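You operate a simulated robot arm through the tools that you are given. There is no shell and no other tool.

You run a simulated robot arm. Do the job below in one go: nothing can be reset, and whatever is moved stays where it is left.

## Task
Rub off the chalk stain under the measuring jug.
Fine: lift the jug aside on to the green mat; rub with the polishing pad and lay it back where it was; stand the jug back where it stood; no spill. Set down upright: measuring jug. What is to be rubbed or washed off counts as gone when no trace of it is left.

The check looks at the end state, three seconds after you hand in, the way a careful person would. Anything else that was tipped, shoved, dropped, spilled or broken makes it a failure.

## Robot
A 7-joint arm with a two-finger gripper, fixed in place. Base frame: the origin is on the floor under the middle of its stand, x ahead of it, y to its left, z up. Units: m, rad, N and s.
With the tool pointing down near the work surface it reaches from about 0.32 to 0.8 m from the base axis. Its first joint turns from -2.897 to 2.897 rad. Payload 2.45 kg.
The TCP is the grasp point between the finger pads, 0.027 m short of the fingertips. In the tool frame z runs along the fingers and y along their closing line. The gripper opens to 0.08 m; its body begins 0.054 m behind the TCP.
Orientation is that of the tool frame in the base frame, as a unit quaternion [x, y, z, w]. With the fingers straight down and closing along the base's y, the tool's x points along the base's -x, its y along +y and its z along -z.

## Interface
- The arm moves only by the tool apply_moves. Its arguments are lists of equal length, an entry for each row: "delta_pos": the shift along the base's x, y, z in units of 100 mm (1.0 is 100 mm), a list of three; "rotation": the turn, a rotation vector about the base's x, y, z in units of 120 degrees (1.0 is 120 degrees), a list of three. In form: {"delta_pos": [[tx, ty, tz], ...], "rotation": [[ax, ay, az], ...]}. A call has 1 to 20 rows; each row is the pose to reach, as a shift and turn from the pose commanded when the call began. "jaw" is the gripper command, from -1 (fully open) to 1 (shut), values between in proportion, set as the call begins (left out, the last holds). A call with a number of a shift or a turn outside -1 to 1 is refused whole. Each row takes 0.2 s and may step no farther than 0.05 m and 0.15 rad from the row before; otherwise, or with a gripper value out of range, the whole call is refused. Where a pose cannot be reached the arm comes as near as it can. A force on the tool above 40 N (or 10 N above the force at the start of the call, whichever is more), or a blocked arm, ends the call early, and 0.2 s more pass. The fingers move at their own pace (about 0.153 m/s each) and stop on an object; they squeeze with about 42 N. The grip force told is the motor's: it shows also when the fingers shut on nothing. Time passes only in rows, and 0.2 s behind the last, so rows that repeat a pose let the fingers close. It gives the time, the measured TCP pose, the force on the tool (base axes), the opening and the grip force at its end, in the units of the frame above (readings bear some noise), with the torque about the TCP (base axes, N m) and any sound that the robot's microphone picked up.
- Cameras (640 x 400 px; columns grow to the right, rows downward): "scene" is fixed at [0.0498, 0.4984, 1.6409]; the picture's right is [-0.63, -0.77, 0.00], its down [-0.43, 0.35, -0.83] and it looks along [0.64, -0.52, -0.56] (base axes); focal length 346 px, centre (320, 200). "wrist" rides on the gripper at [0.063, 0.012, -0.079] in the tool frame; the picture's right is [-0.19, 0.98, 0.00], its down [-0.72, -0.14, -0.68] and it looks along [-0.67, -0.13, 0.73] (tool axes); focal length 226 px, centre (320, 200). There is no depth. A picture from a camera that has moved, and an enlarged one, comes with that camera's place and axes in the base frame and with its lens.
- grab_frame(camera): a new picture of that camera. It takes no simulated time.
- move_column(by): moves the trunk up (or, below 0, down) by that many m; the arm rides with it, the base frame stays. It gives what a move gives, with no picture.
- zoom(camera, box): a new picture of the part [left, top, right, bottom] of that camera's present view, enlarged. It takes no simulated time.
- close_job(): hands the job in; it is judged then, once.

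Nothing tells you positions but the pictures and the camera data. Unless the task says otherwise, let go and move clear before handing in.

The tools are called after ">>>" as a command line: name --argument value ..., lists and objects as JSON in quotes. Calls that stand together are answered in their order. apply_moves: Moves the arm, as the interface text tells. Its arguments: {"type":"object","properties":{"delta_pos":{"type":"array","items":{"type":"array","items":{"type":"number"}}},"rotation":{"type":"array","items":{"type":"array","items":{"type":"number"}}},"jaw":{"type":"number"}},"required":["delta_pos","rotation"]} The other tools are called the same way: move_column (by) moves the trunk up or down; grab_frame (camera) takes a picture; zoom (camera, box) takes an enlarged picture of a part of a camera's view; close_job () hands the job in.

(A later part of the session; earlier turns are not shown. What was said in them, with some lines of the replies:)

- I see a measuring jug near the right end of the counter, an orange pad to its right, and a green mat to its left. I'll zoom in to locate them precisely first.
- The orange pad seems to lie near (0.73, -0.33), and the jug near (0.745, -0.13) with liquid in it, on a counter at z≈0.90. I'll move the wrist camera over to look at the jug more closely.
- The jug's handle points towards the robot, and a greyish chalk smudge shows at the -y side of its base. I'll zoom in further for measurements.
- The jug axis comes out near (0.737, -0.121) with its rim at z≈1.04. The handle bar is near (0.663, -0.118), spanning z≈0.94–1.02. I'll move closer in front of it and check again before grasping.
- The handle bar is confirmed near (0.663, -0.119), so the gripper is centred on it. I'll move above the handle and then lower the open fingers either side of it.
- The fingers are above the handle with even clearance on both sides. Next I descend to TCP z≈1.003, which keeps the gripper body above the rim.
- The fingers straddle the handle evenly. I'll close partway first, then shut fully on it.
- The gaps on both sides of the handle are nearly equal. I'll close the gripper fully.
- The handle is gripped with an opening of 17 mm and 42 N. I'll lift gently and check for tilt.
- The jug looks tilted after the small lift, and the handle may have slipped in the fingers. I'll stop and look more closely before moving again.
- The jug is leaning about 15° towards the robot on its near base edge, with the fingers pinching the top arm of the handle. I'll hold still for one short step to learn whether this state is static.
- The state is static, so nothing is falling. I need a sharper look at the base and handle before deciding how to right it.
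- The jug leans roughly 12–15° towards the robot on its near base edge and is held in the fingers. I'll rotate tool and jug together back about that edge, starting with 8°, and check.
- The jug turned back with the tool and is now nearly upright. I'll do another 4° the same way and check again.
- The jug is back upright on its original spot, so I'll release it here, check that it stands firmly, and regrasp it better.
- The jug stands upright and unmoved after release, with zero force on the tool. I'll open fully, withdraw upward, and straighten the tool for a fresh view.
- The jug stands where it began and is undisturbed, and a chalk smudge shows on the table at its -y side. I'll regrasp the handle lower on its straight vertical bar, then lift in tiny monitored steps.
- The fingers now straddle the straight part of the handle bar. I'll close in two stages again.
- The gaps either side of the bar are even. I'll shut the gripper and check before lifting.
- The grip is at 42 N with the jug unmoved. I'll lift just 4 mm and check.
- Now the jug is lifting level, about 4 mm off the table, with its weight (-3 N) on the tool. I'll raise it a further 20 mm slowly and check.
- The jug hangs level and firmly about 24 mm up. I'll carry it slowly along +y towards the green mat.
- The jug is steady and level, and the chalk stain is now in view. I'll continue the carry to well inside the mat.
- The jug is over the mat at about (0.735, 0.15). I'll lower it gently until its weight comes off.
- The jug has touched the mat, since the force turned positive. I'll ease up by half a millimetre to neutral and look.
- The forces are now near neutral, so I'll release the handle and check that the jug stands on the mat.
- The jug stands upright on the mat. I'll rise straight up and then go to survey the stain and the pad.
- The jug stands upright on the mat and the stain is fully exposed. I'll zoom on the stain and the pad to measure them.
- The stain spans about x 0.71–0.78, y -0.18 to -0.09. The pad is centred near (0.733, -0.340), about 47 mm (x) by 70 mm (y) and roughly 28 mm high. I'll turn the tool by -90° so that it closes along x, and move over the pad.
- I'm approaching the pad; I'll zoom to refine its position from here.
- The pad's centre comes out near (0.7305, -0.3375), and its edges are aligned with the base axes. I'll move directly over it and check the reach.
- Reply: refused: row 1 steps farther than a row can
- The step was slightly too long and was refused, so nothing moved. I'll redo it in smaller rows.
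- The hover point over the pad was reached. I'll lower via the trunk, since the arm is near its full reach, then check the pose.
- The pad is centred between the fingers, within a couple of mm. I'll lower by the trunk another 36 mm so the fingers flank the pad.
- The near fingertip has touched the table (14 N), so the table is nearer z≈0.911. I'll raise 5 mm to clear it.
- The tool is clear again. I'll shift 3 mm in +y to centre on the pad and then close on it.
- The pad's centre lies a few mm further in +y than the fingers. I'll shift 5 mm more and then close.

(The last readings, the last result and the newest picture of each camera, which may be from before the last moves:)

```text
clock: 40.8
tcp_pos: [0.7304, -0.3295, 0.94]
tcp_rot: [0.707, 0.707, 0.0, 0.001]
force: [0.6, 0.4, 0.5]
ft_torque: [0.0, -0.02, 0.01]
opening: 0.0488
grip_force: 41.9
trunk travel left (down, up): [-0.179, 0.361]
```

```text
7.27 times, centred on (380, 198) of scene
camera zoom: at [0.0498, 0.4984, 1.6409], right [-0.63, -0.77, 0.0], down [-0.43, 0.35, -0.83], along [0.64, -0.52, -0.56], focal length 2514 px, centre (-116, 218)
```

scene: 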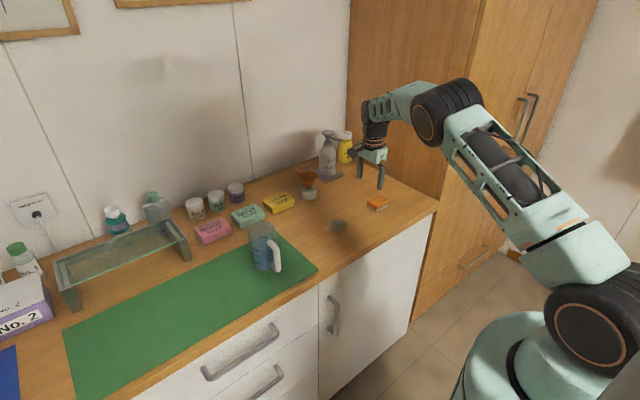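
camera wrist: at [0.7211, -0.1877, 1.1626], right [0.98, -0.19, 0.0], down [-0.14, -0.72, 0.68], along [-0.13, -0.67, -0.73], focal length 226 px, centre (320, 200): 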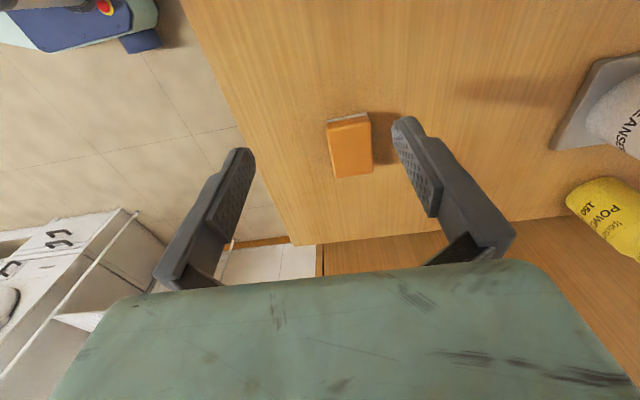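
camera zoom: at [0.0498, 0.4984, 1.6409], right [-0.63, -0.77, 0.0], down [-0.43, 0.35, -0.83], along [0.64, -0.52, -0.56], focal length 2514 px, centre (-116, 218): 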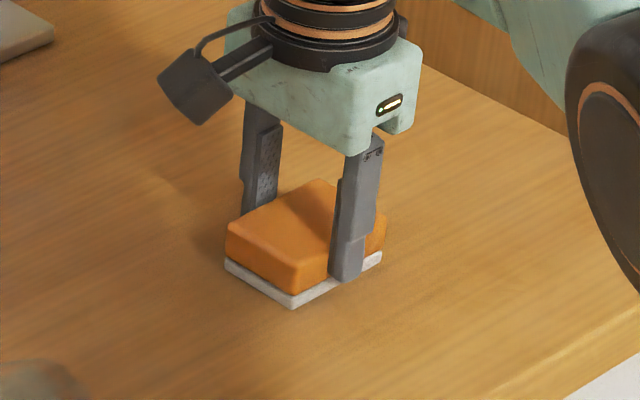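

The pad is gripped at 48.8 mm. I'll lift it 30 mm and carry it over the stain.

>>> apply_moves --delta_pos '[[0, 0, 0.1], [0, 0, 0.2], [0, 0, 0.3], [0, 0.3, 0.3], [0, 0.65, 0.3], [0, 1.0, 0.3]]' --rotation '[[0, 0, 0], [0, 0, 0], [0, 0, 0], [0, 0, 0], [0, 0, 0], [0, 0, 0]]' --jaw 1

>>> apply_moves --delta_pos '[[0.02, 0.3, 0], [0.05, 0.65, 0], [0.07, 0.94, 0], [0.07, 0.94, 0]]' --rotation '[[0, 0, 0], [0, 0, 0], [0, 0, 0], [0, 0, 0]]' --jaw 1

>>> zoom --camera "scene" --box '[290, 160, 400, 250]'

>>> grab_frame --camera "wrist"

```text
clock: 42.2
tcp_pos: [0.7309, -0.2285, 0.9718]
tcp_rot: [0.708, 0.707, 0.0, 0.0]
force: [-0.4, 0.2, -0.7]
ft_torque: [0.02, -0.01, 0.01]
opening: 0.0489
grip_force: 41.7
trunk travel left (down, up): [-0.179, 0.361]
```

```text
clock: 43.2
tcp_pos: [0.7379, -0.1353, 0.9712]
tcp_rot: [0.707, 0.707, 0.0, 0.0]
force: [0.0, 0.7, -0.9]
ft_torque: [0.01, -0.02, 0.05]
opening: 0.0489
grip_force: 42.1
trunk travel left (down, up): [-0.179, 0.361]
```

```text
4.44 times, centred on (345, 205) of scene
camera zoom: at [0.0498, 0.4984, 1.6409], right [-0.63, -0.77, 0.0], down [-0.43, 0.35, -0.83], along [0.64, -0.52, -0.56], focal length 1536 px, centre (209, 178)
```

zoom: 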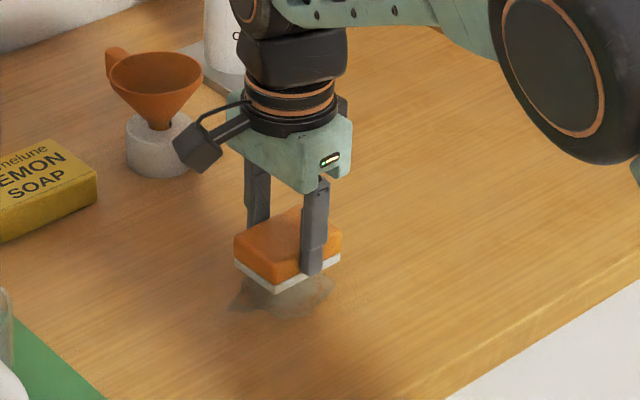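

```text
taken
camera wrist: at [0.7493, -0.0721, 1.0516], right [0.98, -0.19, 0.0], down [-0.14, -0.72, 0.68], along [-0.13, -0.67, -0.73], focal length 226 px, centre (320, 200)
```

wrist: 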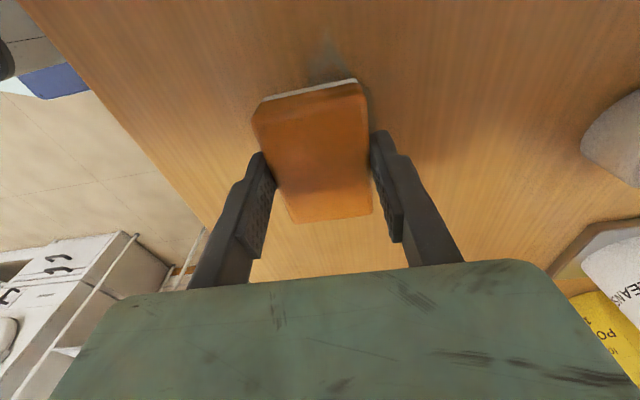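

The pad is over the stain. I'll lower to contact carefully and watch the force.

>>> apply_moves --delta_pos '[[0, 0, -0.1], [0, 0, -0.2], [0, 0, -0.27], [0, 0, -0.3], [0, 0, -0.31]]' --rotation '[[0, 0, 0], [0, 0, 0], [0, 0, 0], [0, 0, 0], [0, 0, 0]]' --jaw 1

```text
clock: 44.4
tcp_pos: [0.7368, -0.1341, 0.9406]
tcp_rot: [0.707, 0.707, 0.0, 0.0]
force: [-0.6, -0.1, 4.1]
ft_torque: [0.04, 0.13, 0.01]
opening: 0.0489
grip_force: 41.7
trunk travel left (down, up): [-0.179, 0.361]
```

The pad is in contact with about 4 N. I'll press 1 mm more and rub in a raster over the whole stain.

>>> apply_moves --delta_pos '[[0, 0, -0.01], [0, 0.3, -0.01], [0, 0, -0.01], [0, -0.3, -0.01], [0, 0, -0.01], [0, 0.3, -0.01], [-0.25, 0.3, -0.01], [-0.25, 0, -0.01], [-0.25, -0.3, -0.01], [-0.25, 0, -0.01], [-0.25, 0.3, -0.01], [0, 0.3, -0.01], [0.25, 0.3, -0.01], [0.25, 0, -0.01], [0.25, -0.3, -0.01], [0.25, 0, -0.01], [0.25, 0.3, -0.01], [0, 0.3, -0.01], [0, 0, -0.01], [0, 0, -0.01]]' --rotation '[[0, 0, 0], [0, 0, 0], [0, 0, 0], [0, 0, 0], [0, 0, 0], [0, 0, 0], [0, 0, 0], [0, 0, 0], [0, 0, 0], [0, 0, 0], [0, 0, 0], [0, 0, 0], [0, 0, 0], [0, 0, 0], [0, 0, 0], [0, 0, 0], [0, 0, 0], [0, 0, 0], [0, 0, 0], [0, 0, 0]]' --jaw 1

>>> zoom --camera "scene" --box '[290, 160, 400, 250]'

```text
clock: 48.6
tcp_pos: [0.7372, -0.1336, 0.9395]
tcp_rot: [0.707, 0.707, 0.001, 0.0]
force: [-0.1, 3.9, 14.8]
ft_torque: [0.02, -0.02, 0.01]
opening: 0.049
grip_force: 41.9
trunk travel left (down, up): [-0.179, 0.361]
```

```text
4.44 times, centred on (345, 205) of scene
camera zoom: at [0.0498, 0.4984, 1.6409], right [-0.63, -0.77, 0.0], down [-0.43, 0.35, -0.83], along [0.64, -0.52, -0.56], focal length 1536 px, centre (209, 178)
```

zoom: 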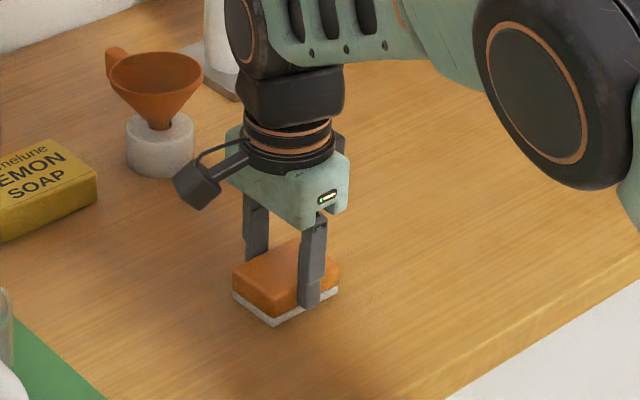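

No stain shows around the pad. I'll do a second crosswise raster for thoroughness, then lift and inspect.

>>> apply_moves --delta_pos '[[0.15, 0, 0], [0.3, 0, 0], [0, 0, 0], [-0.3, 0, 0], [0, 0, 0], [0.3, 0.15, 0], [0.3, 0.35, 0], [0, 0.35, 0], [-0.3, 0.35, 0], [0, 0.35, 0], [0, 0, 0], [0, -0.35, 0], [0.3, -0.35, 0], [0, -0.35, 0], [-0.3, -0.35, 0], [0, -0.35, 0], [0, 0, 0], [0, 0, 0.1], [0, 0, 0.3], [0, 0, 0.5]]' --rotation '[[0, 0, 0], [0, 0, 0], [0, 0, 0], [0, 0, 0], [0, 0, 0], [0, 0, 0], [0, 0, 0], [0, 0, 0], [0, 0, 0], [0, 0, 0], [0, 0, 0], [0, 0, 0], [0, 0, 0], [0, 0, 0], [0, 0, 0], [0, 0, 0], [0, 0, 0], [0, 0, 0], [0, 0, 0], [0, 0, 0]]' --jaw 1

>>> apply_moves --delta_pos '[[0, -0.3, 0], [0, -0.65, 0], [0, -1.0, 0]]' --rotation '[[0, 0, 0], [0, 0, 0], [0, 0, 0]]' --jaw 1

>>> zoom --camera "scene" --box '[290, 180, 400, 260]'

>>> grab_frame --camera "wrist"

```text
clock: 52.8
tcp_pos: [0.7367, -0.1337, 0.9885]
tcp_rot: [0.708, 0.707, -0.001, 0.0]
force: [-0.6, -0.5, 0.1]
ft_torque: [-0.01, 0.03, 0.0]
opening: 0.0489
grip_force: 42.0
trunk travel left (down, up): [-0.179, 0.361]
```

```text
clock: 53.6
tcp_pos: [0.7376, -0.2366, 0.9875]
tcp_rot: [0.707, 0.707, -0.001, 0.0]
force: [0.2, -0.1, -0.3]
ft_torque: [-0.03, -0.03, 0.0]
opening: 0.0483
grip_force: 42.1
trunk travel left (down, up): [-0.179, 0.361]
```

```text
5.00 times, centred on (345, 220) of scene
camera zoom: at [0.0498, 0.4984, 1.6409], right [-0.63, -0.77, 0.0], down [-0.43, 0.35, -0.83], along [0.64, -0.52, -0.56], focal length 1728 px, centre (195, 100)
```

zoom: 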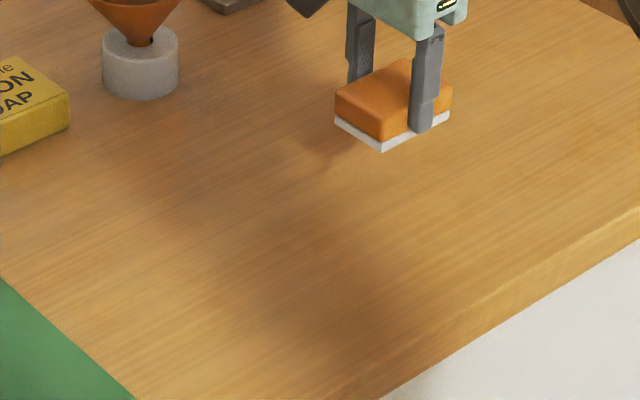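

```text
taken
camera wrist: at [0.7491, -0.1734, 1.0689], right [0.98, -0.19, 0.0], down [-0.14, -0.72, 0.68], along [-0.13, -0.67, -0.73], focal length 226 px, centre (320, 200)
```

wrist: 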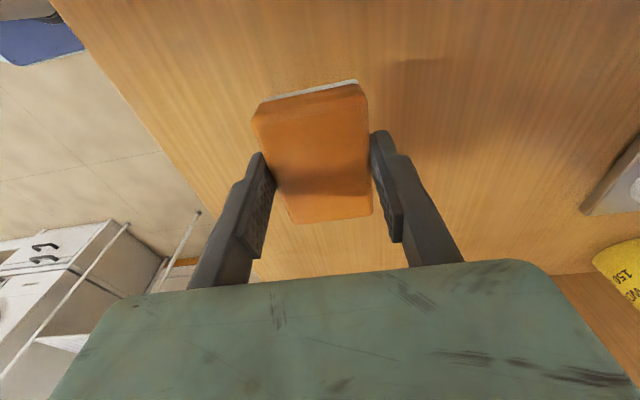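

The stain seems gone; I'll zoom closer on the area to check for any faint trace.

>>> zoom --camera "scene" --box '[318, 206, 366, 238]'

>>> zoom --camera "wrist" --box '[230, 0, 420, 90]'

```text
12.50 times, centred on (342, 222) of scene
camera zoom: at [0.0498, 0.4984, 1.6409], right [-0.63, -0.77, 0.0], down [-0.43, 0.35, -0.83], along [0.64, -0.52, -0.56], focal length 4320 px, centre (45, -75)
```

zoom: 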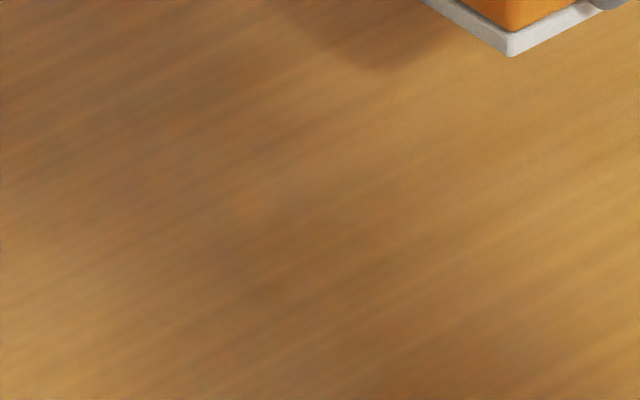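

```text
3.37 times, centred on (325, 45) of wrist
camera zoom: at [0.7491, -0.1734, 1.0689], right [0.98, -0.19, 0.0], down [-0.14, -0.72, 0.68], along [-0.13, -0.67, -0.73], focal length 762 px, centre (303, 722)
```

zoom: 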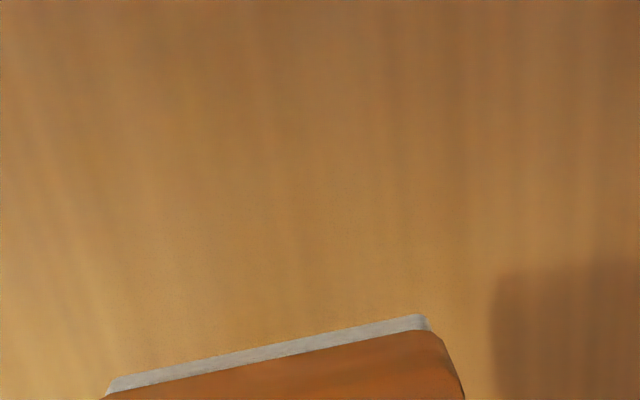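

It looks clean here, but the arm's shadow falls on the spot. I'll carry the pad above its original place and inspect the area again in better light.

>>> apply_moves --delta_pos '[[-0.02, -0.3, 0], [-0.05, -0.65, 0], [-0.07, -0.94, 0], [-0.07, -0.94, 0]]' --rotation '[[0, 0, 0], [0, 0, 0], [0, 0, 0], [0, 0, 0]]' --jaw 1

>>> zoom --camera "scene" --box '[318, 206, 366, 238]'

>>> zoom --camera "scene" --box '[290, 170, 410, 260]'

```text
clock: 54.6
tcp_pos: [0.7293, -0.3292, 0.9881]
tcp_rot: [0.707, 0.707, 0.001, 0.001]
force: [0.8, -0.9, -0.7]
ft_torque: [0.01, -0.02, 0.01]
opening: 0.0489
grip_force: 41.8
trunk travel left (down, up): [-0.179, 0.361]
```

```text
12.50 times, centred on (342, 222) of scene
camera zoom: at [0.0498, 0.4984, 1.6409], right [-0.63, -0.77, 0.0], down [-0.43, 0.35, -0.83], along [0.64, -0.52, -0.56], focal length 4320 px, centre (45, -75)
```

zoom: 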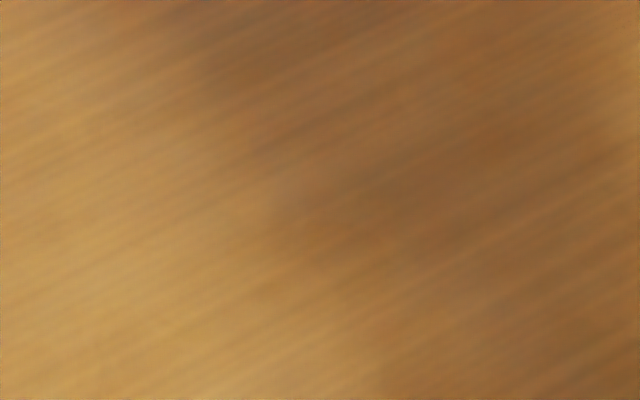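

```text
4.44 times, centred on (350, 215) of scene
camera zoom: at [0.0498, 0.4984, 1.6409], right [-0.63, -0.77, 0.0], down [-0.43, 0.35, -0.83], along [0.64, -0.52, -0.56], focal length 1536 px, centre (187, 133)
```

zoom: 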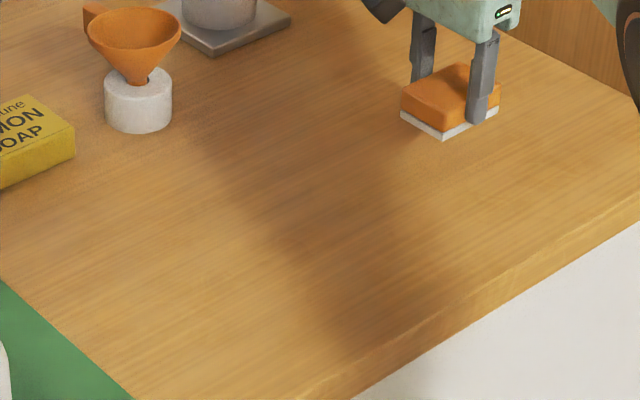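

No trace of chalk remains in either lighting. I'll lower the pad back onto its original spot.

>>> apply_moves --delta_pos '[[0, 0, -0.1], [0, 0, -0.2], [0, 0, -0.3], [0, 0, -0.38], [0, 0, -0.44], [0, 0, -0.47], [0, 0, -0.48]]' --rotation '[[0, 0, 0], [0, 0, 0], [0, 0, 0], [0, 0, 0], [0, 0, 0], [0, 0, 0], [0, 0, 0]]' --jaw 1

>>> zoom --camera "scene" --box '[355, 170, 405, 225]'

```text
clock: 56.2
tcp_pos: [0.7299, -0.3286, 0.9403]
tcp_rot: [0.707, 0.707, 0.0, 0.0]
force: [1.0, 1.0, -2.0]
ft_torque: [0.05, 0.0, -0.02]
opening: 0.0489
grip_force: 42.2
trunk travel left (down, up): [-0.179, 0.361]
```

```text
7.27 times, centred on (380, 198) of scene
camera zoom: at [0.0498, 0.4984, 1.6409], right [-0.63, -0.77, 0.0], down [-0.43, 0.35, -0.83], along [0.64, -0.52, -0.56], focal length 2514 px, centre (-116, 218)
```

zoom: 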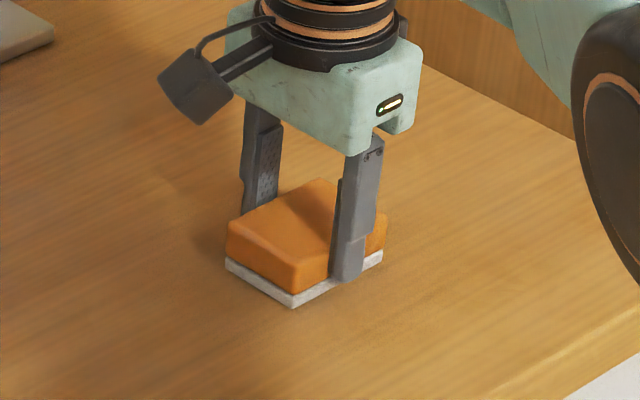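

The pad is at its original spot, matching the earlier view. I'll settle it by half a millimetre, release, and rise.

>>> apply_moves --delta_pos '[[0, 0, -0.006], [0, 0, -0.006]]' --rotation '[[0, 0, 0], [0, 0, 0]]' --jaw 1

>>> apply_moves --delta_pos '[[0, 0, 0.003], [0, 0, 0.006], [0, 0, 0.006]]' --rotation '[[0, 0, 0], [0, 0, 0], [0, 0, 0]]' --jaw -1

>>> zoom --camera "scene" --box '[355, 170, 405, 225]'

>>> zoom --camera "wrist" --box '[220, 40, 460, 290]'

```text
clock: 56.8
tcp_pos: [0.7305, -0.3271, 0.9402]
tcp_rot: [0.708, 0.707, 0.0, 0.0]
force: [-0.5, 0.8, -0.4]
ft_torque: [0.01, -0.03, -0.03]
opening: 0.0489
grip_force: 42.1
trunk travel left (down, up): [-0.179, 0.361]
```

```text
clock: 57.6
tcp_pos: [0.7294, -0.329, 0.9399]
tcp_rot: [0.708, 0.707, -0.001, 0.0]
force: [-0.4, -0.5, 0.4]
ft_torque: [-0.01, 0.01, 0.0]
opening: 0.0797
grip_force: 0.1
trunk travel left (down, up): [-0.179, 0.361]
```

```text
7.27 times, centred on (380, 198) of scene
camera zoom: at [0.0498, 0.4984, 1.6409], right [-0.63, -0.77, 0.0], down [-0.43, 0.35, -0.83], along [0.64, -0.52, -0.56], focal length 2514 px, centre (-116, 218)
```

zoom: 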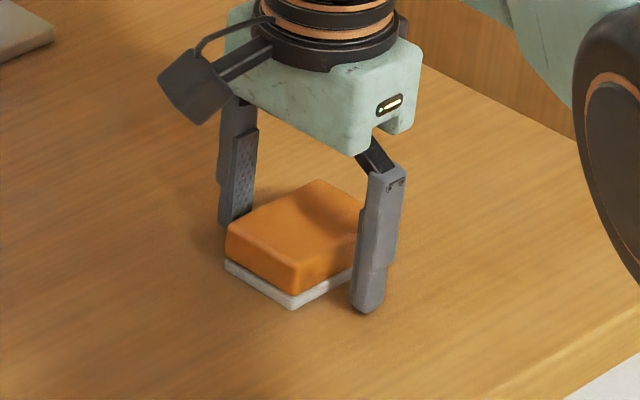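

```text
1.60 times, centred on (340, 165) of wrist
camera zoom: at [0.742, -0.266, 1.0222], right [0.98, -0.19, 0.0], down [-0.14, -0.72, 0.68], along [-0.13, -0.67, -0.73], focal length 362 px, centre (288, 256)
```

zoom: 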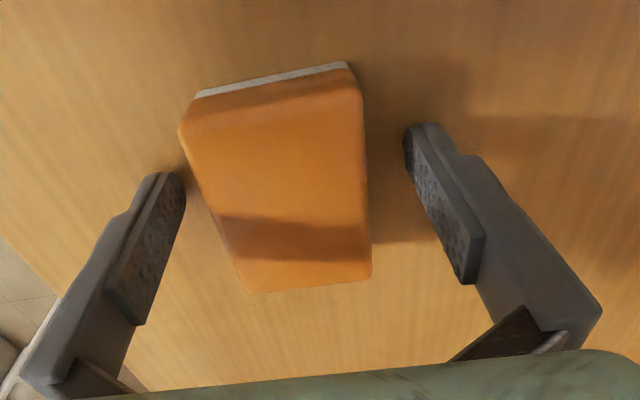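

The pad is back in place. I'll raise using the trunk, back to its original height, and look at the wiped area again.

>>> move_column --by 0.096

>>> apply_moves --delta_pos '[[-0.1, 0.1, 0.2], [-0.25, 0.2, 0.4], [-0.4, 0.3, 0.6]]' --rotation '[[0, 0, 0.0625], [0, 0, 0.125], [0, 0, 0.1875]]' --jaw -1

>>> apply_moves --delta_pos '[[-0.04, 0.1, 0], [-0.08, 0.22, 0], [-0.12, 0.33, 0], [-0.16, 0.44, 0], [-0.2, 0.55, 0], [-0.24, 0.66, 0], [-0.28, 0.77, 0], [-0.32, 0.88, 0], [-0.36, 1.0, 0]]' --rotation '[[0, 0, 0.0625], [0, 0, 0.125], [0, 0, 0.1875], [0, 0, 0.25], [0, 0, 0.3125], [0, 0, 0.375], [0, 0, 0.4375], [0, 0, 0.5], [0, 0, 0.5625]]'

>>> grab_frame --camera "scene"

>>> grab_frame --camera "wrist"

```text
clock: 58.9
tcp_pos: [0.7313, -0.3279, 1.0363]
tcp_rot: [0.707, 0.707, 0.001, -0.001]
force: [0.8, 0.8, 0.2]
ft_torque: [-0.01, -0.04, -0.01]
opening: 0.0804
grip_force: 0.1
trunk travel left (down, up): [-0.275, 0.265]
```

```text
clock: 59.7
tcp_pos: [0.6924, -0.2976, 1.0954]
tcp_rot: [0.554, 0.832, 0.0, 0.0]
force: [-0.6, -0.3, -0.2]
ft_torque: [0.01, 0.0, 0.0]
opening: 0.08
grip_force: 0.0
trunk travel left (down, up): [-0.275, 0.265]
```

```text
clock: 61.7
tcp_pos: [0.6551, -0.1983, 1.0975]
tcp_rot: [-0.001, 1.0, 0.0, 0.0]
force: [0.3, 0.3, -0.3]
ft_torque: [-0.02, 0.02, 0.0]
opening: 0.0802
grip_force: 0.1
trunk travel left (down, up): [-0.275, 0.265]
```

```text
taken
```

scene: 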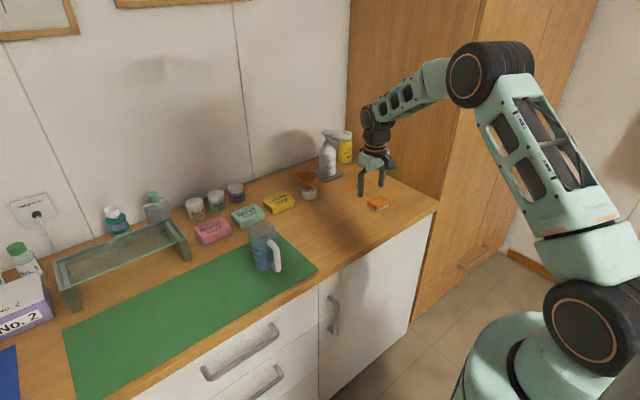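

```text
taken
camera wrist: at [0.5904, -0.1866, 1.1787], right [0.19, 0.98, 0.0], down [0.72, -0.14, 0.68], along [0.67, -0.13, -0.73], focal length 226 px, centre (320, 200)
```

wrist: 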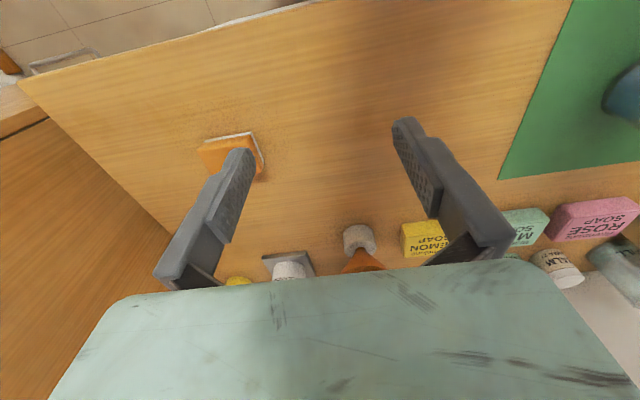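

The wrist camera sees the whole wiped area now; I'll zoom on it from both cameras for residue, and on the jug.

>>> zoom --camera "wrist" --box '[260, 90, 420, 230]'

>>> zoom --camera "scene" --box '[310, 200, 370, 245]'

>>> zoom --camera "scene" --box '[235, 215, 305, 280]'

```text
2.86 times, centred on (340, 160) of wrist
camera zoom: at [0.5904, -0.1866, 1.1787], right [0.19, 0.98, 0.0], down [0.72, -0.14, 0.68], along [0.67, -0.13, -0.73], focal length 646 px, centre (263, 314)
```

zoom: 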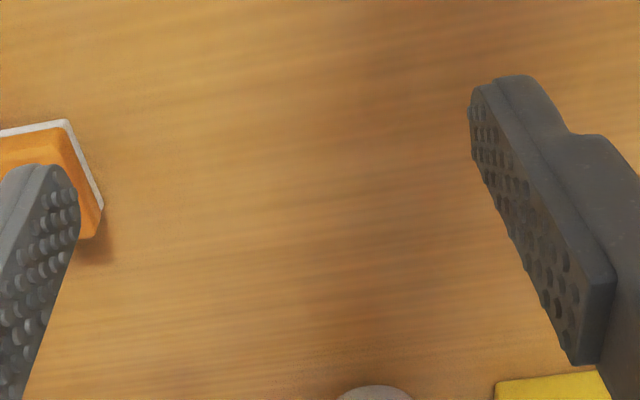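

```text
8.89 times, centred on (340, 222) of scene
camera zoom: at [0.0498, 0.4984, 1.6409], right [-0.63, -0.77, 0.0], down [-0.43, 0.35, -0.83], along [0.64, -0.52, -0.56], focal length 3072 px, centre (142, 0)
```

zoom: 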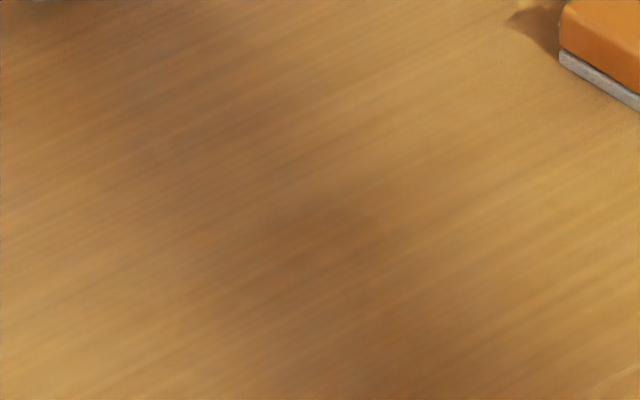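

```text
6.15 times, centred on (270, 248) of scene
camera zoom: at [0.0498, 0.4984, 1.6409], right [-0.63, -0.77, 0.0], down [-0.43, 0.35, -0.83], along [0.64, -0.52, -0.56], focal length 2127 px, centre (628, -92)
```

zoom: 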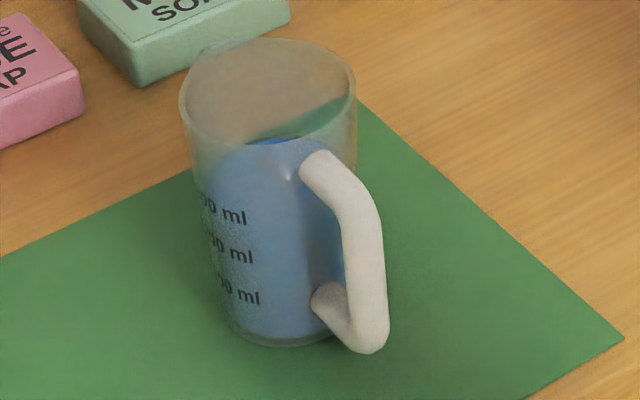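

The surface is clean and the jug is upright on the mat. I'll now return to the jug's handle, staying above it.

>>> apply_moves --delta_pos '[[0, 0.4, 0], [0.02, 0.8, 0], [0.04, 1.0, 0]]' --rotation '[[0, 0, 0], [0, 0, 0], [0, 0, 0]]' --jaw -1

>>> apply_moves --delta_pos '[[0, 0.4, 0], [0, 0.8, 0], [0, 1.0, 0]]' --rotation '[[0, 0, 0], [0, 0, 0], [0, 0, 0]]'

>>> apply_moves --delta_pos '[[0, 0.4, 0], [0, 0.8, 0], [0, 1.0, 0]]' --rotation '[[0, 0, 0], [0, 0, 0], [0, 0, 0]]'

>>> apply_moves --delta_pos '[[0, 0.3, 0], [0, 0.505, 0], [0, 0.505, 0], [0, 0.505, 0]]' --rotation '[[0, 0, 0], [0, 0, 0], [0, 0, 0], [0, 0, 0]]'

>>> zoom --camera "wrist" --box '[200, 30, 440, 280]'

>>> zoom --camera "scene" --box '[235, 180, 335, 280]'

```text
clock: 62.5
tcp_pos: [0.6597, -0.096, 1.0963]
tcp_rot: [-0.001, 1.0, 0.001, 0.0]
force: [0.4, -0.3, -0.4]
ft_torque: [0.01, 0.02, 0.0]
opening: 0.0801
grip_force: 0.0
trunk travel left (down, up): [-0.275, 0.265]
```

```text
clock: 63.3
tcp_pos: [0.6582, 0.0013, 1.0965]
tcp_rot: [0.0, 1.0, 0.0, 0.0]
force: [0.3, -0.2, 0.2]
ft_torque: [0.0, 0.02, -0.05]
opening: 0.08
grip_force: 0.1
trunk travel left (down, up): [-0.275, 0.265]
```

```text
clock: 64.1
tcp_pos: [0.6592, 0.1019, 1.0964]
tcp_rot: [0.0, 1.0, 0.0, 0.0]
force: [1.1, 0.2, 0.2]
ft_torque: [-0.04, 0.02, -0.04]
opening: 0.0801
grip_force: 0.1
trunk travel left (down, up): [-0.275, 0.265]
```

```text
clock: 65.1
tcp_pos: [0.6596, 0.1526, 1.0969]
tcp_rot: [0.0, 1.0, 0.0, -0.001]
force: [-0.5, 0.1, -0.1]
ft_torque: [0.01, 0.01, -0.03]
opening: 0.0801
grip_force: 0.1
trunk travel left (down, up): [-0.275, 0.265]
```

```text
1.60 times, centred on (320, 155) of wrist
camera zoom: at [0.5949, 0.1646, 1.178], right [0.19, 0.98, 0.0], down [0.72, -0.14, 0.68], along [0.67, -0.13, -0.73], focal length 362 px, centre (320, 272)
```

zoom: 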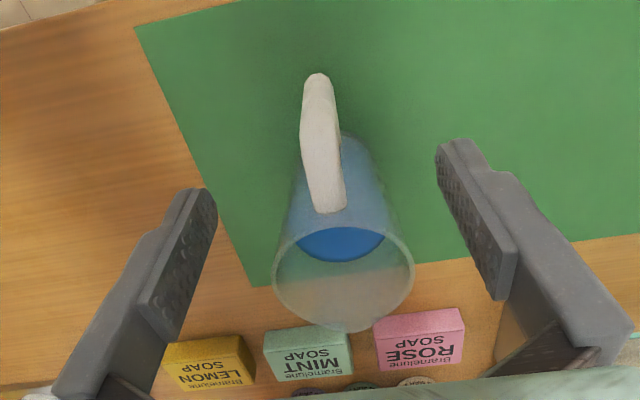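

```text
4.00 times, centred on (285, 230) of scene
camera zoom: at [0.0498, 0.4984, 1.6409], right [-0.63, -0.77, 0.0], down [-0.43, 0.35, -0.83], along [0.64, -0.52, -0.56], focal length 1383 px, centre (460, 80)
```

zoom: 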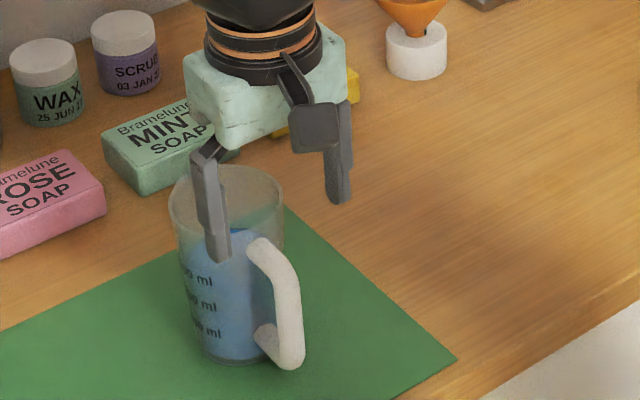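

The camera pose gives a precise comparison: I need to shift about -2 mm in y and -0.7 mm in x to match my release pose. I'll descend to that pose.

>>> apply_moves --delta_pos '[[-0.007, -0.018, -0.2], [-0.007, -0.018, -0.4], [-0.007, -0.018, -0.6], [-0.007, -0.018, -0.8], [-0.007, -0.018, -0.95], [-0.007, -0.018, -1.0], [-0.007, -0.018, -1.0]]' --rotation '[[0, 0, 0], [0, 0, 0], [0, 0, 0], [0, 0, 0], [0, 0, 0], [0, 0, 0], [0, 0, 0]]' --jaw -1

>>> apply_moves --delta_pos '[[0, 0, -0.045], [0, 0, -0.045]]' --rotation '[[0, 0, 0], [0, 0, 0]]' --jaw 0.4

>>> zoom --camera "wrist" --box '[240, 70, 420, 280]'

>>> zoom --camera "scene" --box '[240, 200, 320, 280]'

```text
clock: 66.7
tcp_pos: [0.6588, 0.1507, 0.9963]
tcp_rot: [0.0, 1.0, 0.0, 0.0]
force: [0.8, -0.4, 0.1]
ft_torque: [-0.01, 0.0, 0.0]
opening: 0.0803
grip_force: 0.1
trunk travel left (down, up): [-0.275, 0.265]
```

```text
clock: 67.3
tcp_pos: [0.6587, 0.1505, 0.9918]
tcp_rot: [0.0, 1.0, 0.0, -0.001]
force: [0.2, 0.1, -0.3]
ft_torque: [-0.01, -0.03, 0.0]
opening: 0.024
grip_force: 0.1
trunk travel left (down, up): [-0.275, 0.265]
```

```text
1.90 times, centred on (330, 175) of wrist
camera zoom: at [0.5939, 0.162, 1.0737], right [0.19, 0.98, 0.0], down [0.72, -0.14, 0.68], along [0.67, -0.13, -0.73], focal length 431 px, centre (301, 248)
```

zoom: 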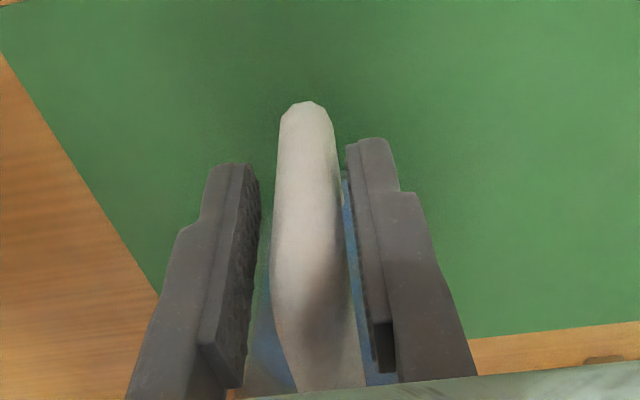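

```text
5.00 times, centred on (280, 240) of scene
camera zoom: at [0.0498, 0.4984, 1.6409], right [-0.63, -0.77, 0.0], down [-0.43, 0.35, -0.83], along [0.64, -0.52, -0.56], focal length 1728 px, centre (520, 0)
```

zoom: 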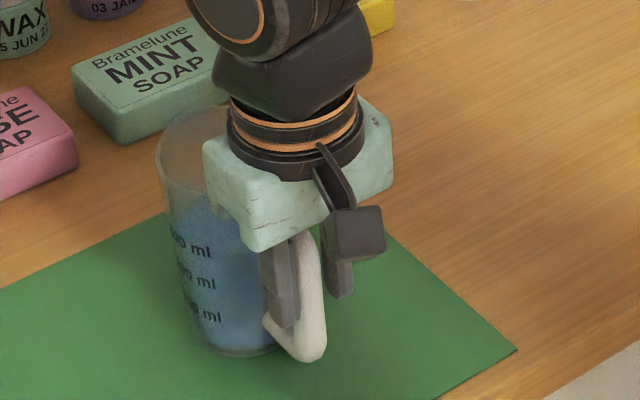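

The gaps are even, so I'll close on the handle and do a small test lift.

>>> apply_moves --delta_pos '[[0, 0, 0], [0, 0, 0], [0, 0, 0]]' --rotation '[[0, 0, 0], [0, 0, 0], [0, 0, 0]]' --jaw 1

>>> apply_moves --delta_pos '[[0, 0, 0.01], [0, 0, 0.02], [0, 0, 0.03], [0, 0, 0.04]]' --rotation '[[0, 0, 0], [0, 0, 0], [0, 0, 0], [0, 0, 0]]' --jaw 1

>>> zoom --camera "scene" --box '[240, 200, 320, 280]'

>>> zoom --camera "wrist" --box '[240, 70, 420, 280]'

```text
clock: 68.1
tcp_pos: [0.6585, 0.15, 0.9931]
tcp_rot: [0.0, 1.0, 0.0, 0.0]
force: [0.4, 1.1, 0.1]
ft_torque: [0.04, -0.06, 0.01]
opening: 0.017
grip_force: 42.1
trunk travel left (down, up): [-0.275, 0.265]
```

```text
clock: 69.1
tcp_pos: [0.6577, 0.1513, 0.9967]
tcp_rot: [0.0, 1.0, 0.0, 0.0]
force: [1.6, 0.3, -3.3]
ft_torque: [0.0, 0.2, 0.01]
opening: 0.0172
grip_force: 41.6
trunk travel left (down, up): [-0.275, 0.265]
```

```text
5.00 times, centred on (280, 240) of scene
camera zoom: at [0.0498, 0.4984, 1.6409], right [-0.63, -0.77, 0.0], down [-0.43, 0.35, -0.83], along [0.64, -0.52, -0.56], focal length 1728 px, centre (520, 0)
```

zoom: 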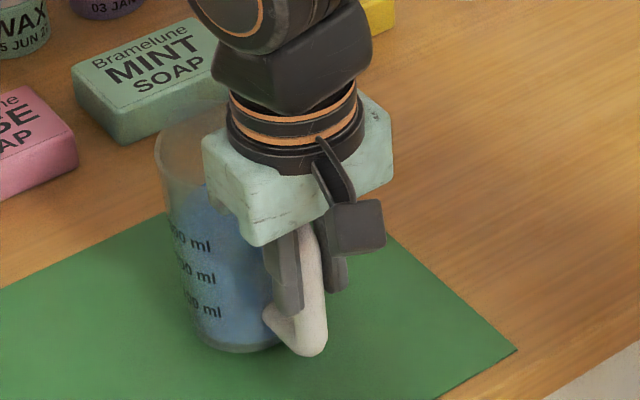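

```text
1.90 times, centred on (330, 175) of wrist
camera zoom: at [0.5936, 0.1622, 1.0778], right [0.19, 0.98, 0.0], down [0.72, -0.14, 0.68], along [0.67, -0.13, -0.73], focal length 431 px, centre (301, 248)
```

zoom: 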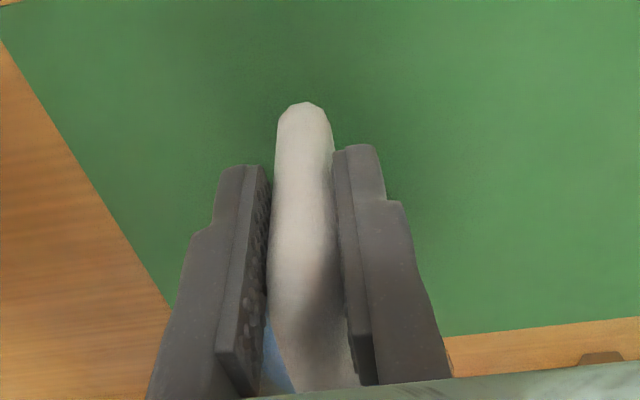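

The jug lifts level again. I'll raise it another 20 mm and carry it back along -y by 0.27 m in slow stages.

>>> apply_moves --delta_pos '[[0, 0, 0.03], [0, 0, 0.06], [0, 0, 0.09], [0, 0, 0.12], [0, 0, 0.15], [0, 0, 0.18], [0, 0, 0.2]]' --rotation '[[0, 0, 0], [0, 0, 0], [0, 0, 0], [0, 0, 0], [0, 0, 0], [0, 0, 0], [0, 0, 0]]' --jaw 1

>>> apply_moves --delta_pos '[[0, -0.05, 0], [0, -0.13, 0], [0, -0.24, 0], [0, -0.36, 0], [0, -0.48, 0], [0, -0.6, 0], [0, -0.72, 0], [0, -0.84, 0], [0, -0.94, 0], [0, -1.0, 0]]' --rotation '[[0, 0, 0], [0, 0, 0], [0, 0, 0], [0, 0, 0], [0, 0, 0], [0, 0, 0], [0, 0, 0], [0, 0, 0], [0, 0, 0], [0, 0, 0]]' --jaw 1

>>> zoom --camera "scene" --box '[250, 190, 350, 270]'

```text
clock: 70.7
tcp_pos: [0.6585, 0.1501, 1.0156]
tcp_rot: [0.0, 1.0, -0.001, -0.001]
force: [0.2, 0.0, -4.1]
ft_torque: [0.01, 0.22, 0.01]
opening: 0.017
grip_force: 42.4
trunk travel left (down, up): [-0.275, 0.265]
```

```text
clock: 72.9
tcp_pos: [0.6586, 0.0507, 1.0167]
tcp_rot: [0.0, 1.0, 0.0, 0.0]
force: [0.0, -0.1, -3.6]
ft_torque: [0.01, 0.23, 0.0]
opening: 0.017
grip_force: 41.9
trunk travel left (down, up): [-0.275, 0.265]
```

```text
5.00 times, centred on (300, 230) of scene
camera zoom: at [0.0498, 0.4984, 1.6409], right [-0.63, -0.77, 0.0], down [-0.43, 0.35, -0.83], along [0.64, -0.52, -0.56], focal length 1728 px, centre (420, 50)
```

zoom: 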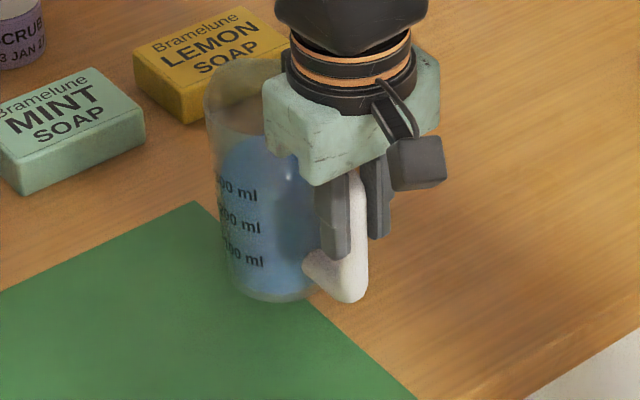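

The jug is steady and level. I'll continue carrying it back to its original spot.

>>> apply_moves --delta_pos '[[0, -0.05, 0], [0, -0.13, 0], [0, -0.24, 0], [0, -0.36, 0], [0, -0.48, 0], [0, -0.6, 0], [0, -0.72, 0], [0, -0.84, 0], [0, -0.94, 0], [0, -1.0, 0]]' --rotation '[[0, 0, 0], [0, 0, 0], [0, 0, 0], [0, 0, 0], [0, 0, 0], [0, 0, 0], [0, 0, 0], [0, 0, 0], [0, 0, 0], [0, 0, 0]]' --jaw 1

>>> apply_moves --delta_pos '[[0, -0.05, 0], [0, -0.13, 0], [0, -0.24, 0], [0, -0.36, 0], [0, -0.48, 0], [0, -0.6, 0], [0.003, -0.68, 0], [0.005, -0.7, 0], [0.005, -0.7, 0]]' --rotation '[[0, 0, 0], [0, 0, 0], [0, 0, 0], [0, 0, 0], [0, 0, 0], [0, 0, 0], [0, 0, 0], [0, 0, 0], [0, 0, 0]]' --jaw 1

>>> zoom --camera "scene" --box '[315, 180, 375, 240]'

>>> zoom --camera "wrist" --box '[240, 70, 420, 280]'

```text
clock: 75.1
tcp_pos: [0.659, -0.0508, 1.0163]
tcp_rot: [0.0, 1.0, 0.0, -0.001]
force: [0.3, -0.2, -3.6]
ft_torque: [0.04, 0.21, 0.0]
opening: 0.0172
grip_force: 42.0
trunk travel left (down, up): [-0.275, 0.265]
```

```text
clock: 77.1
tcp_pos: [0.6582, -0.1213, 1.0167]
tcp_rot: [0.0, 1.0, 0.0, 0.0]
force: [-0.4, -0.2, -3.1]
ft_torque: [-0.01, 0.21, 0.01]
opening: 0.0173
grip_force: 42.0
trunk travel left (down, up): [-0.275, 0.265]
```

```text
6.67 times, centred on (345, 210) of scene
camera zoom: at [0.0498, 0.4984, 1.6409], right [-0.63, -0.77, 0.0], down [-0.43, 0.35, -0.83], along [0.64, -0.52, -0.56], focal length 2304 px, centre (153, 133)
```

zoom: 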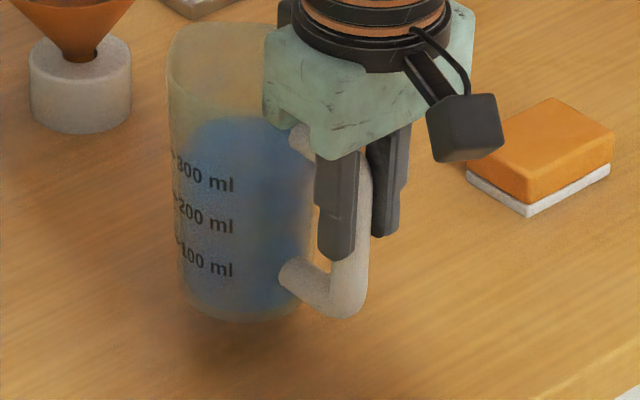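

```text
1.90 times, centred on (330, 175) of wrist
camera zoom: at [0.5943, -0.1082, 1.0974], right [0.19, 0.98, 0.0], down [0.72, -0.14, 0.68], along [0.67, -0.13, -0.73], focal length 431 px, centre (301, 248)
```

zoom: 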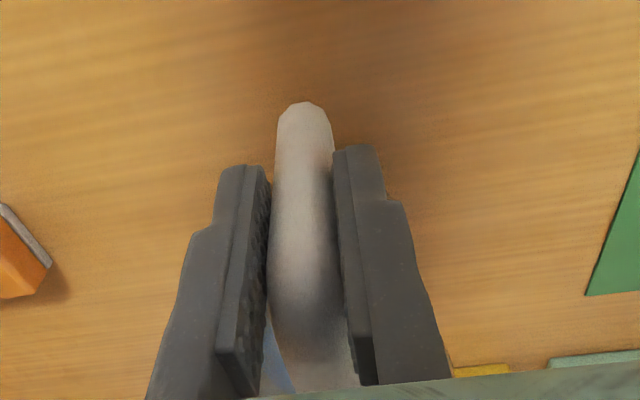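

The jug is back over its original spot to within half a millimetre. I'll lower gently until it touches.

>>> apply_moves --delta_pos '[[0, 0.003, -0.04], [0, 0.003, -0.08], [0, 0.003, -0.12], [0, 0.003, -0.16], [0, 0.003, -0.2], [0, 0.003, -0.23], [0, 0.003, -0.245]]' --rotation '[[0, 0, 0], [0, 0, 0], [0, 0, 0], [0, 0, 0], [0, 0, 0], [0, 0, 0], [0, 0, 0]]' --jaw 1

>>> apply_moves --delta_pos '[[0, 0, -0.006], [0, 0, -0.012], [0, 0, -0.012]]' --rotation '[[0, 0, 0], [0, 0, 0], [0, 0, 0]]' --jaw 1

```text
clock: 78.7
tcp_pos: [0.6585, -0.1193, 0.9915]
tcp_rot: [0.0, 1.0, -0.001, 0.0]
force: [-1.0, 0.6, -3.5]
ft_torque: [0.01, 0.23, 0.01]
opening: 0.0174
grip_force: 42.2
trunk travel left (down, up): [-0.275, 0.265]
```

```text
clock: 79.5
tcp_pos: [0.6588, -0.1196, 0.9903]
tcp_rot: [-0.001, 1.0, 0.0, 0.0]
force: [0.4, 0.0, -1.7]
ft_torque: [0.04, 0.05, 0.05]
opening: 0.0171
grip_force: 41.6
trunk travel left (down, up): [-0.275, 0.265]
```

The weight is coming off; half a millimetre more and it should be neutral.

>>> apply_moves --delta_pos '[[0, 0, -0.004], [0, 0, -0.004]]' --rotation '[[0, 0, 0], [0, 0, 0]]' --jaw 1

>>> zoom --camera "scene" --box '[315, 180, 375, 240]'

```text
clock: 80.1
tcp_pos: [0.6585, -0.1192, 0.9904]
tcp_rot: [0.0, 1.0, 0.0, 0.0]
force: [0.4, 1.1, 0.6]
ft_torque: [0.02, -0.27, 0.02]
opening: 0.0173
grip_force: 42.1
trunk travel left (down, up): [-0.275, 0.265]
```

```text
6.67 times, centred on (345, 210) of scene
camera zoom: at [0.0498, 0.4984, 1.6409], right [-0.63, -0.77, 0.0], down [-0.43, 0.35, -0.83], along [0.64, -0.52, -0.56], focal length 2304 px, centre (153, 133)
```

zoom: 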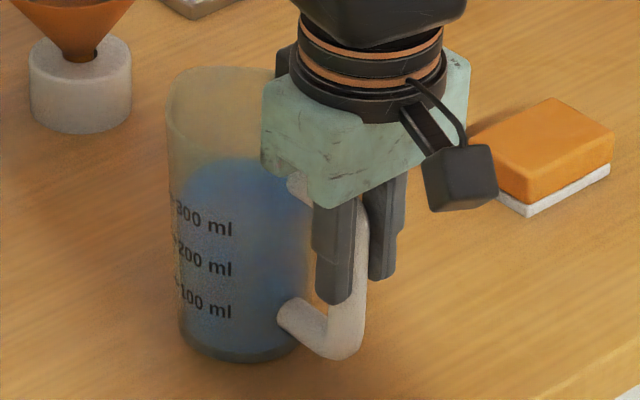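

The jug stands on its original spot and the view matches. I'll ease up 0.2 mm and release.

>>> apply_moves --delta_pos '[[0, 0, 0.002], [0, 0, 0.002]]' --rotation '[[0, 0, 0], [0, 0, 0]]' --jaw 1

>>> apply_moves --delta_pos '[[0, 0, 0], [0, 0, 0], [0, 0, 0]]' --rotation '[[0, 0, 0], [0, 0, 0], [0, 0, 0]]' --jaw -1

>>> zoom --camera "wrist" --box '[200, 70, 440, 280]'

>>> zoom --camera "scene" --box '[315, 180, 375, 240]'

```text
clock: 80.7
tcp_pos: [0.6587, -0.1196, 0.9891]
tcp_rot: [0.0, 1.0, 0.0, 0.0]
force: [1.2, -0.3, -1.1]
ft_torque: [-0.04, -0.18, -0.06]
opening: 0.0173
grip_force: 41.4
trunk travel left (down, up): [-0.275, 0.265]
```

```text
clock: 81.5
tcp_pos: [0.6575, -0.1196, 0.9906]
tcp_rot: [0.0, 1.0, 0.0, 0.0]
force: [-0.7, -0.6, -0.3]
ft_torque: [-0.01, -0.01, 0.03]
opening: 0.08
grip_force: 0.0
trunk travel left (down, up): [-0.275, 0.265]
```

```text
1.90 times, centred on (320, 175) of wrist
camera zoom: at [0.5941, -0.1077, 1.072], right [0.19, 0.98, 0.0], down [0.72, -0.14, 0.68], along [0.67, -0.13, -0.73], focal length 431 px, centre (320, 248)
```

zoom: 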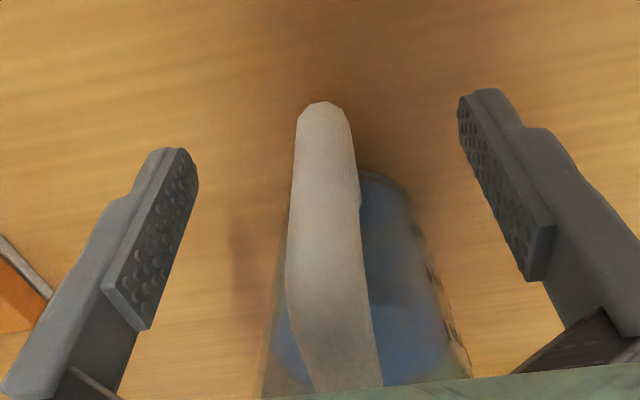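

```text
6.67 times, centred on (345, 210) of scene
camera zoom: at [0.0498, 0.4984, 1.6409], right [-0.63, -0.77, 0.0], down [-0.43, 0.35, -0.83], along [0.64, -0.52, -0.56], focal length 2304 px, centre (153, 133)
```

zoom: 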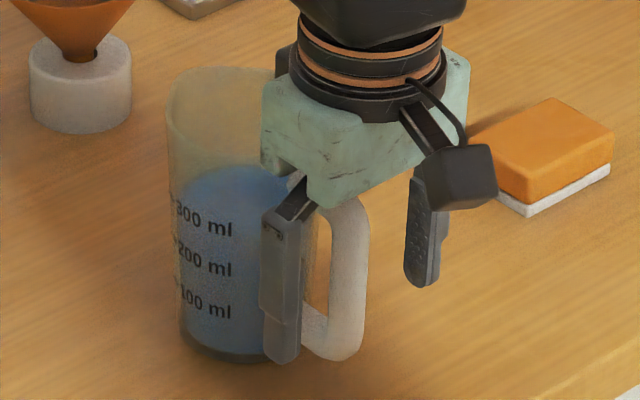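

The jug is released, upright and in place. I'll rise straight up, back well away, and make a final inspection.

>>> apply_moves --delta_pos '[[0, 0, 0.2], [0, 0, 0.5], [0, 0, 0.8], [0, 0, 1.0]]' --rotation '[[0, 0, 0], [0, 0, 0], [0, 0, 0], [0, 0, 0]]' --jaw -1

>>> apply_moves --delta_pos '[[-0.35, 0, 0.25], [-0.7, 0, 0.5], [-1.0, 0, 0.8]]' --rotation '[[0, 0, 0], [0, 0, 0], [0, 0, 0]]'

>>> apply_moves --delta_pos '[[-0.3, 0.1, 0], [-0.6, 0.3, 0], [-0.75, 0.5, 0]]' --rotation '[[0, 0, 0], [0, 0, 0], [0, 0, 0]]'

>>> grab_frame --camera "scene"

>>> zoom --camera "scene" --box '[300, 170, 400, 250]'

>>> zoom --camera "wrist" --box '[220, 130, 460, 280]'

>>> zoom --camera "scene" --box '[300, 170, 380, 250]'

```text
clock: 82.5
tcp_pos: [0.658, -0.1185, 1.0912]
tcp_rot: [0.0, 1.0, 0.0, 0.001]
force: [-0.1, 0.0, -0.7]
ft_torque: [0.02, 0.0, 0.01]
opening: 0.0801
grip_force: 0.1
trunk travel left (down, up): [-0.275, 0.265]
```

```text
clock: 83.3
tcp_pos: [0.5559, -0.1193, 1.1702]
tcp_rot: [0.001, 1.0, 0.0, 0.0]
force: [-0.5, -0.4, 0.4]
ft_torque: [0.0, -0.05, -0.01]
opening: 0.0803
grip_force: 0.0
trunk travel left (down, up): [-0.275, 0.265]
```

```text
clock: 84.1
tcp_pos: [0.483, -0.0691, 1.1693]
tcp_rot: [0.0, 1.0, 0.0, 0.0]
force: [0.6, -0.1, -1.0]
ft_torque: [0.01, 0.04, -0.01]
opening: 0.0802
grip_force: 0.1
trunk travel left (down, up): [-0.275, 0.265]
```

```text
taken
```

scene: 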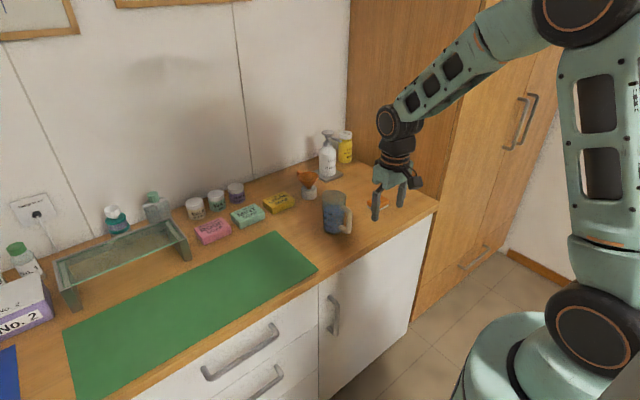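

```text
5.00 times, centred on (350, 210) of scene
camera zoom: at [0.0498, 0.4984, 1.6409], right [-0.63, -0.77, 0.0], down [-0.43, 0.35, -0.83], along [0.64, -0.52, -0.56], focal length 1728 px, centre (170, 150)
```

zoom: 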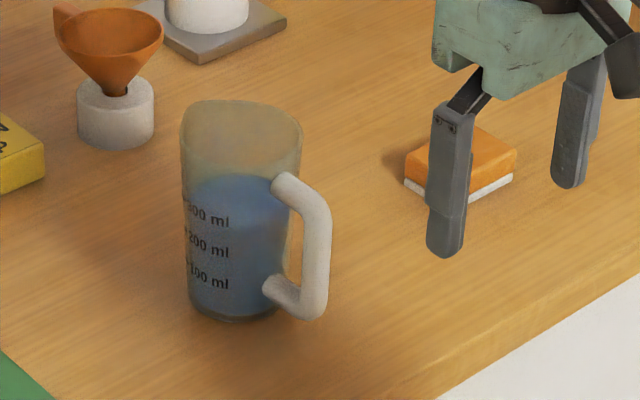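

```text
2.67 times, centred on (340, 205) of wrist
camera zoom: at [0.418, -0.0573, 1.2519], right [0.19, 0.98, 0.0], down [0.72, -0.14, 0.68], along [0.67, -0.13, -0.73], focal length 603 px, centre (267, 187)
```

zoom: 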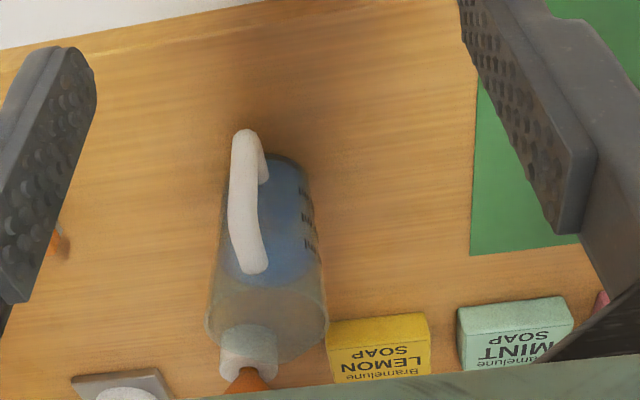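

```text
5.00 times, centred on (340, 210) of scene
camera zoom: at [0.0498, 0.4984, 1.6409], right [-0.63, -0.77, 0.0], down [-0.43, 0.35, -0.83], along [0.64, -0.52, -0.56], focal length 1728 px, centre (220, 150)
```

zoom: 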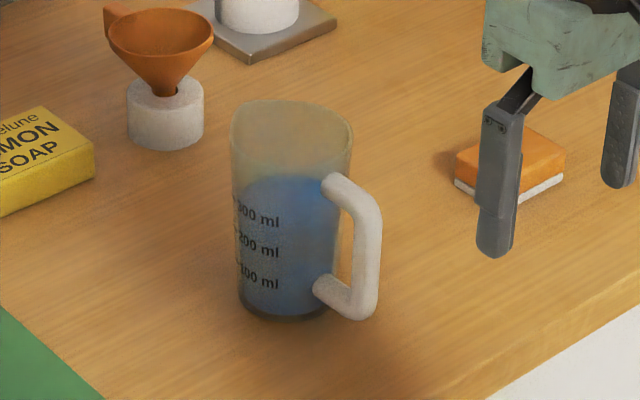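

The jug stands upright where it stood (within about 3 mm), the pad is back in its place, and no chalk or spill is visible. The arm is clear of everything, so I'm handing the job in.

>>> close_job

```text
The job is handed in.
```

I rubbed the chalk stain off and handed the job in. The result of the check hasn't come back.

- **Stain:** I wiped it with two crossing passes of the pad. Close-ups under different lighting showed no trace left.
- **Jug:** it went onto the green mat during the wipe. It now stands upright back in its place, within about 3 mm by the pictures. I saw no spill.
- **Pad:** I laid it back where it was, and the view matches the one from before I picked it up.
- **Everything else:** nothing else looks moved, and the arm is clear.

My first grip on the jug was too high on the handle. On the first lift the fingers slipped and the jug leaned about 12–15° towards the robot, with its base still on the table. I tilted it back upright and let go, then took the handle lower down. After that it lifted and travelled level both ways.
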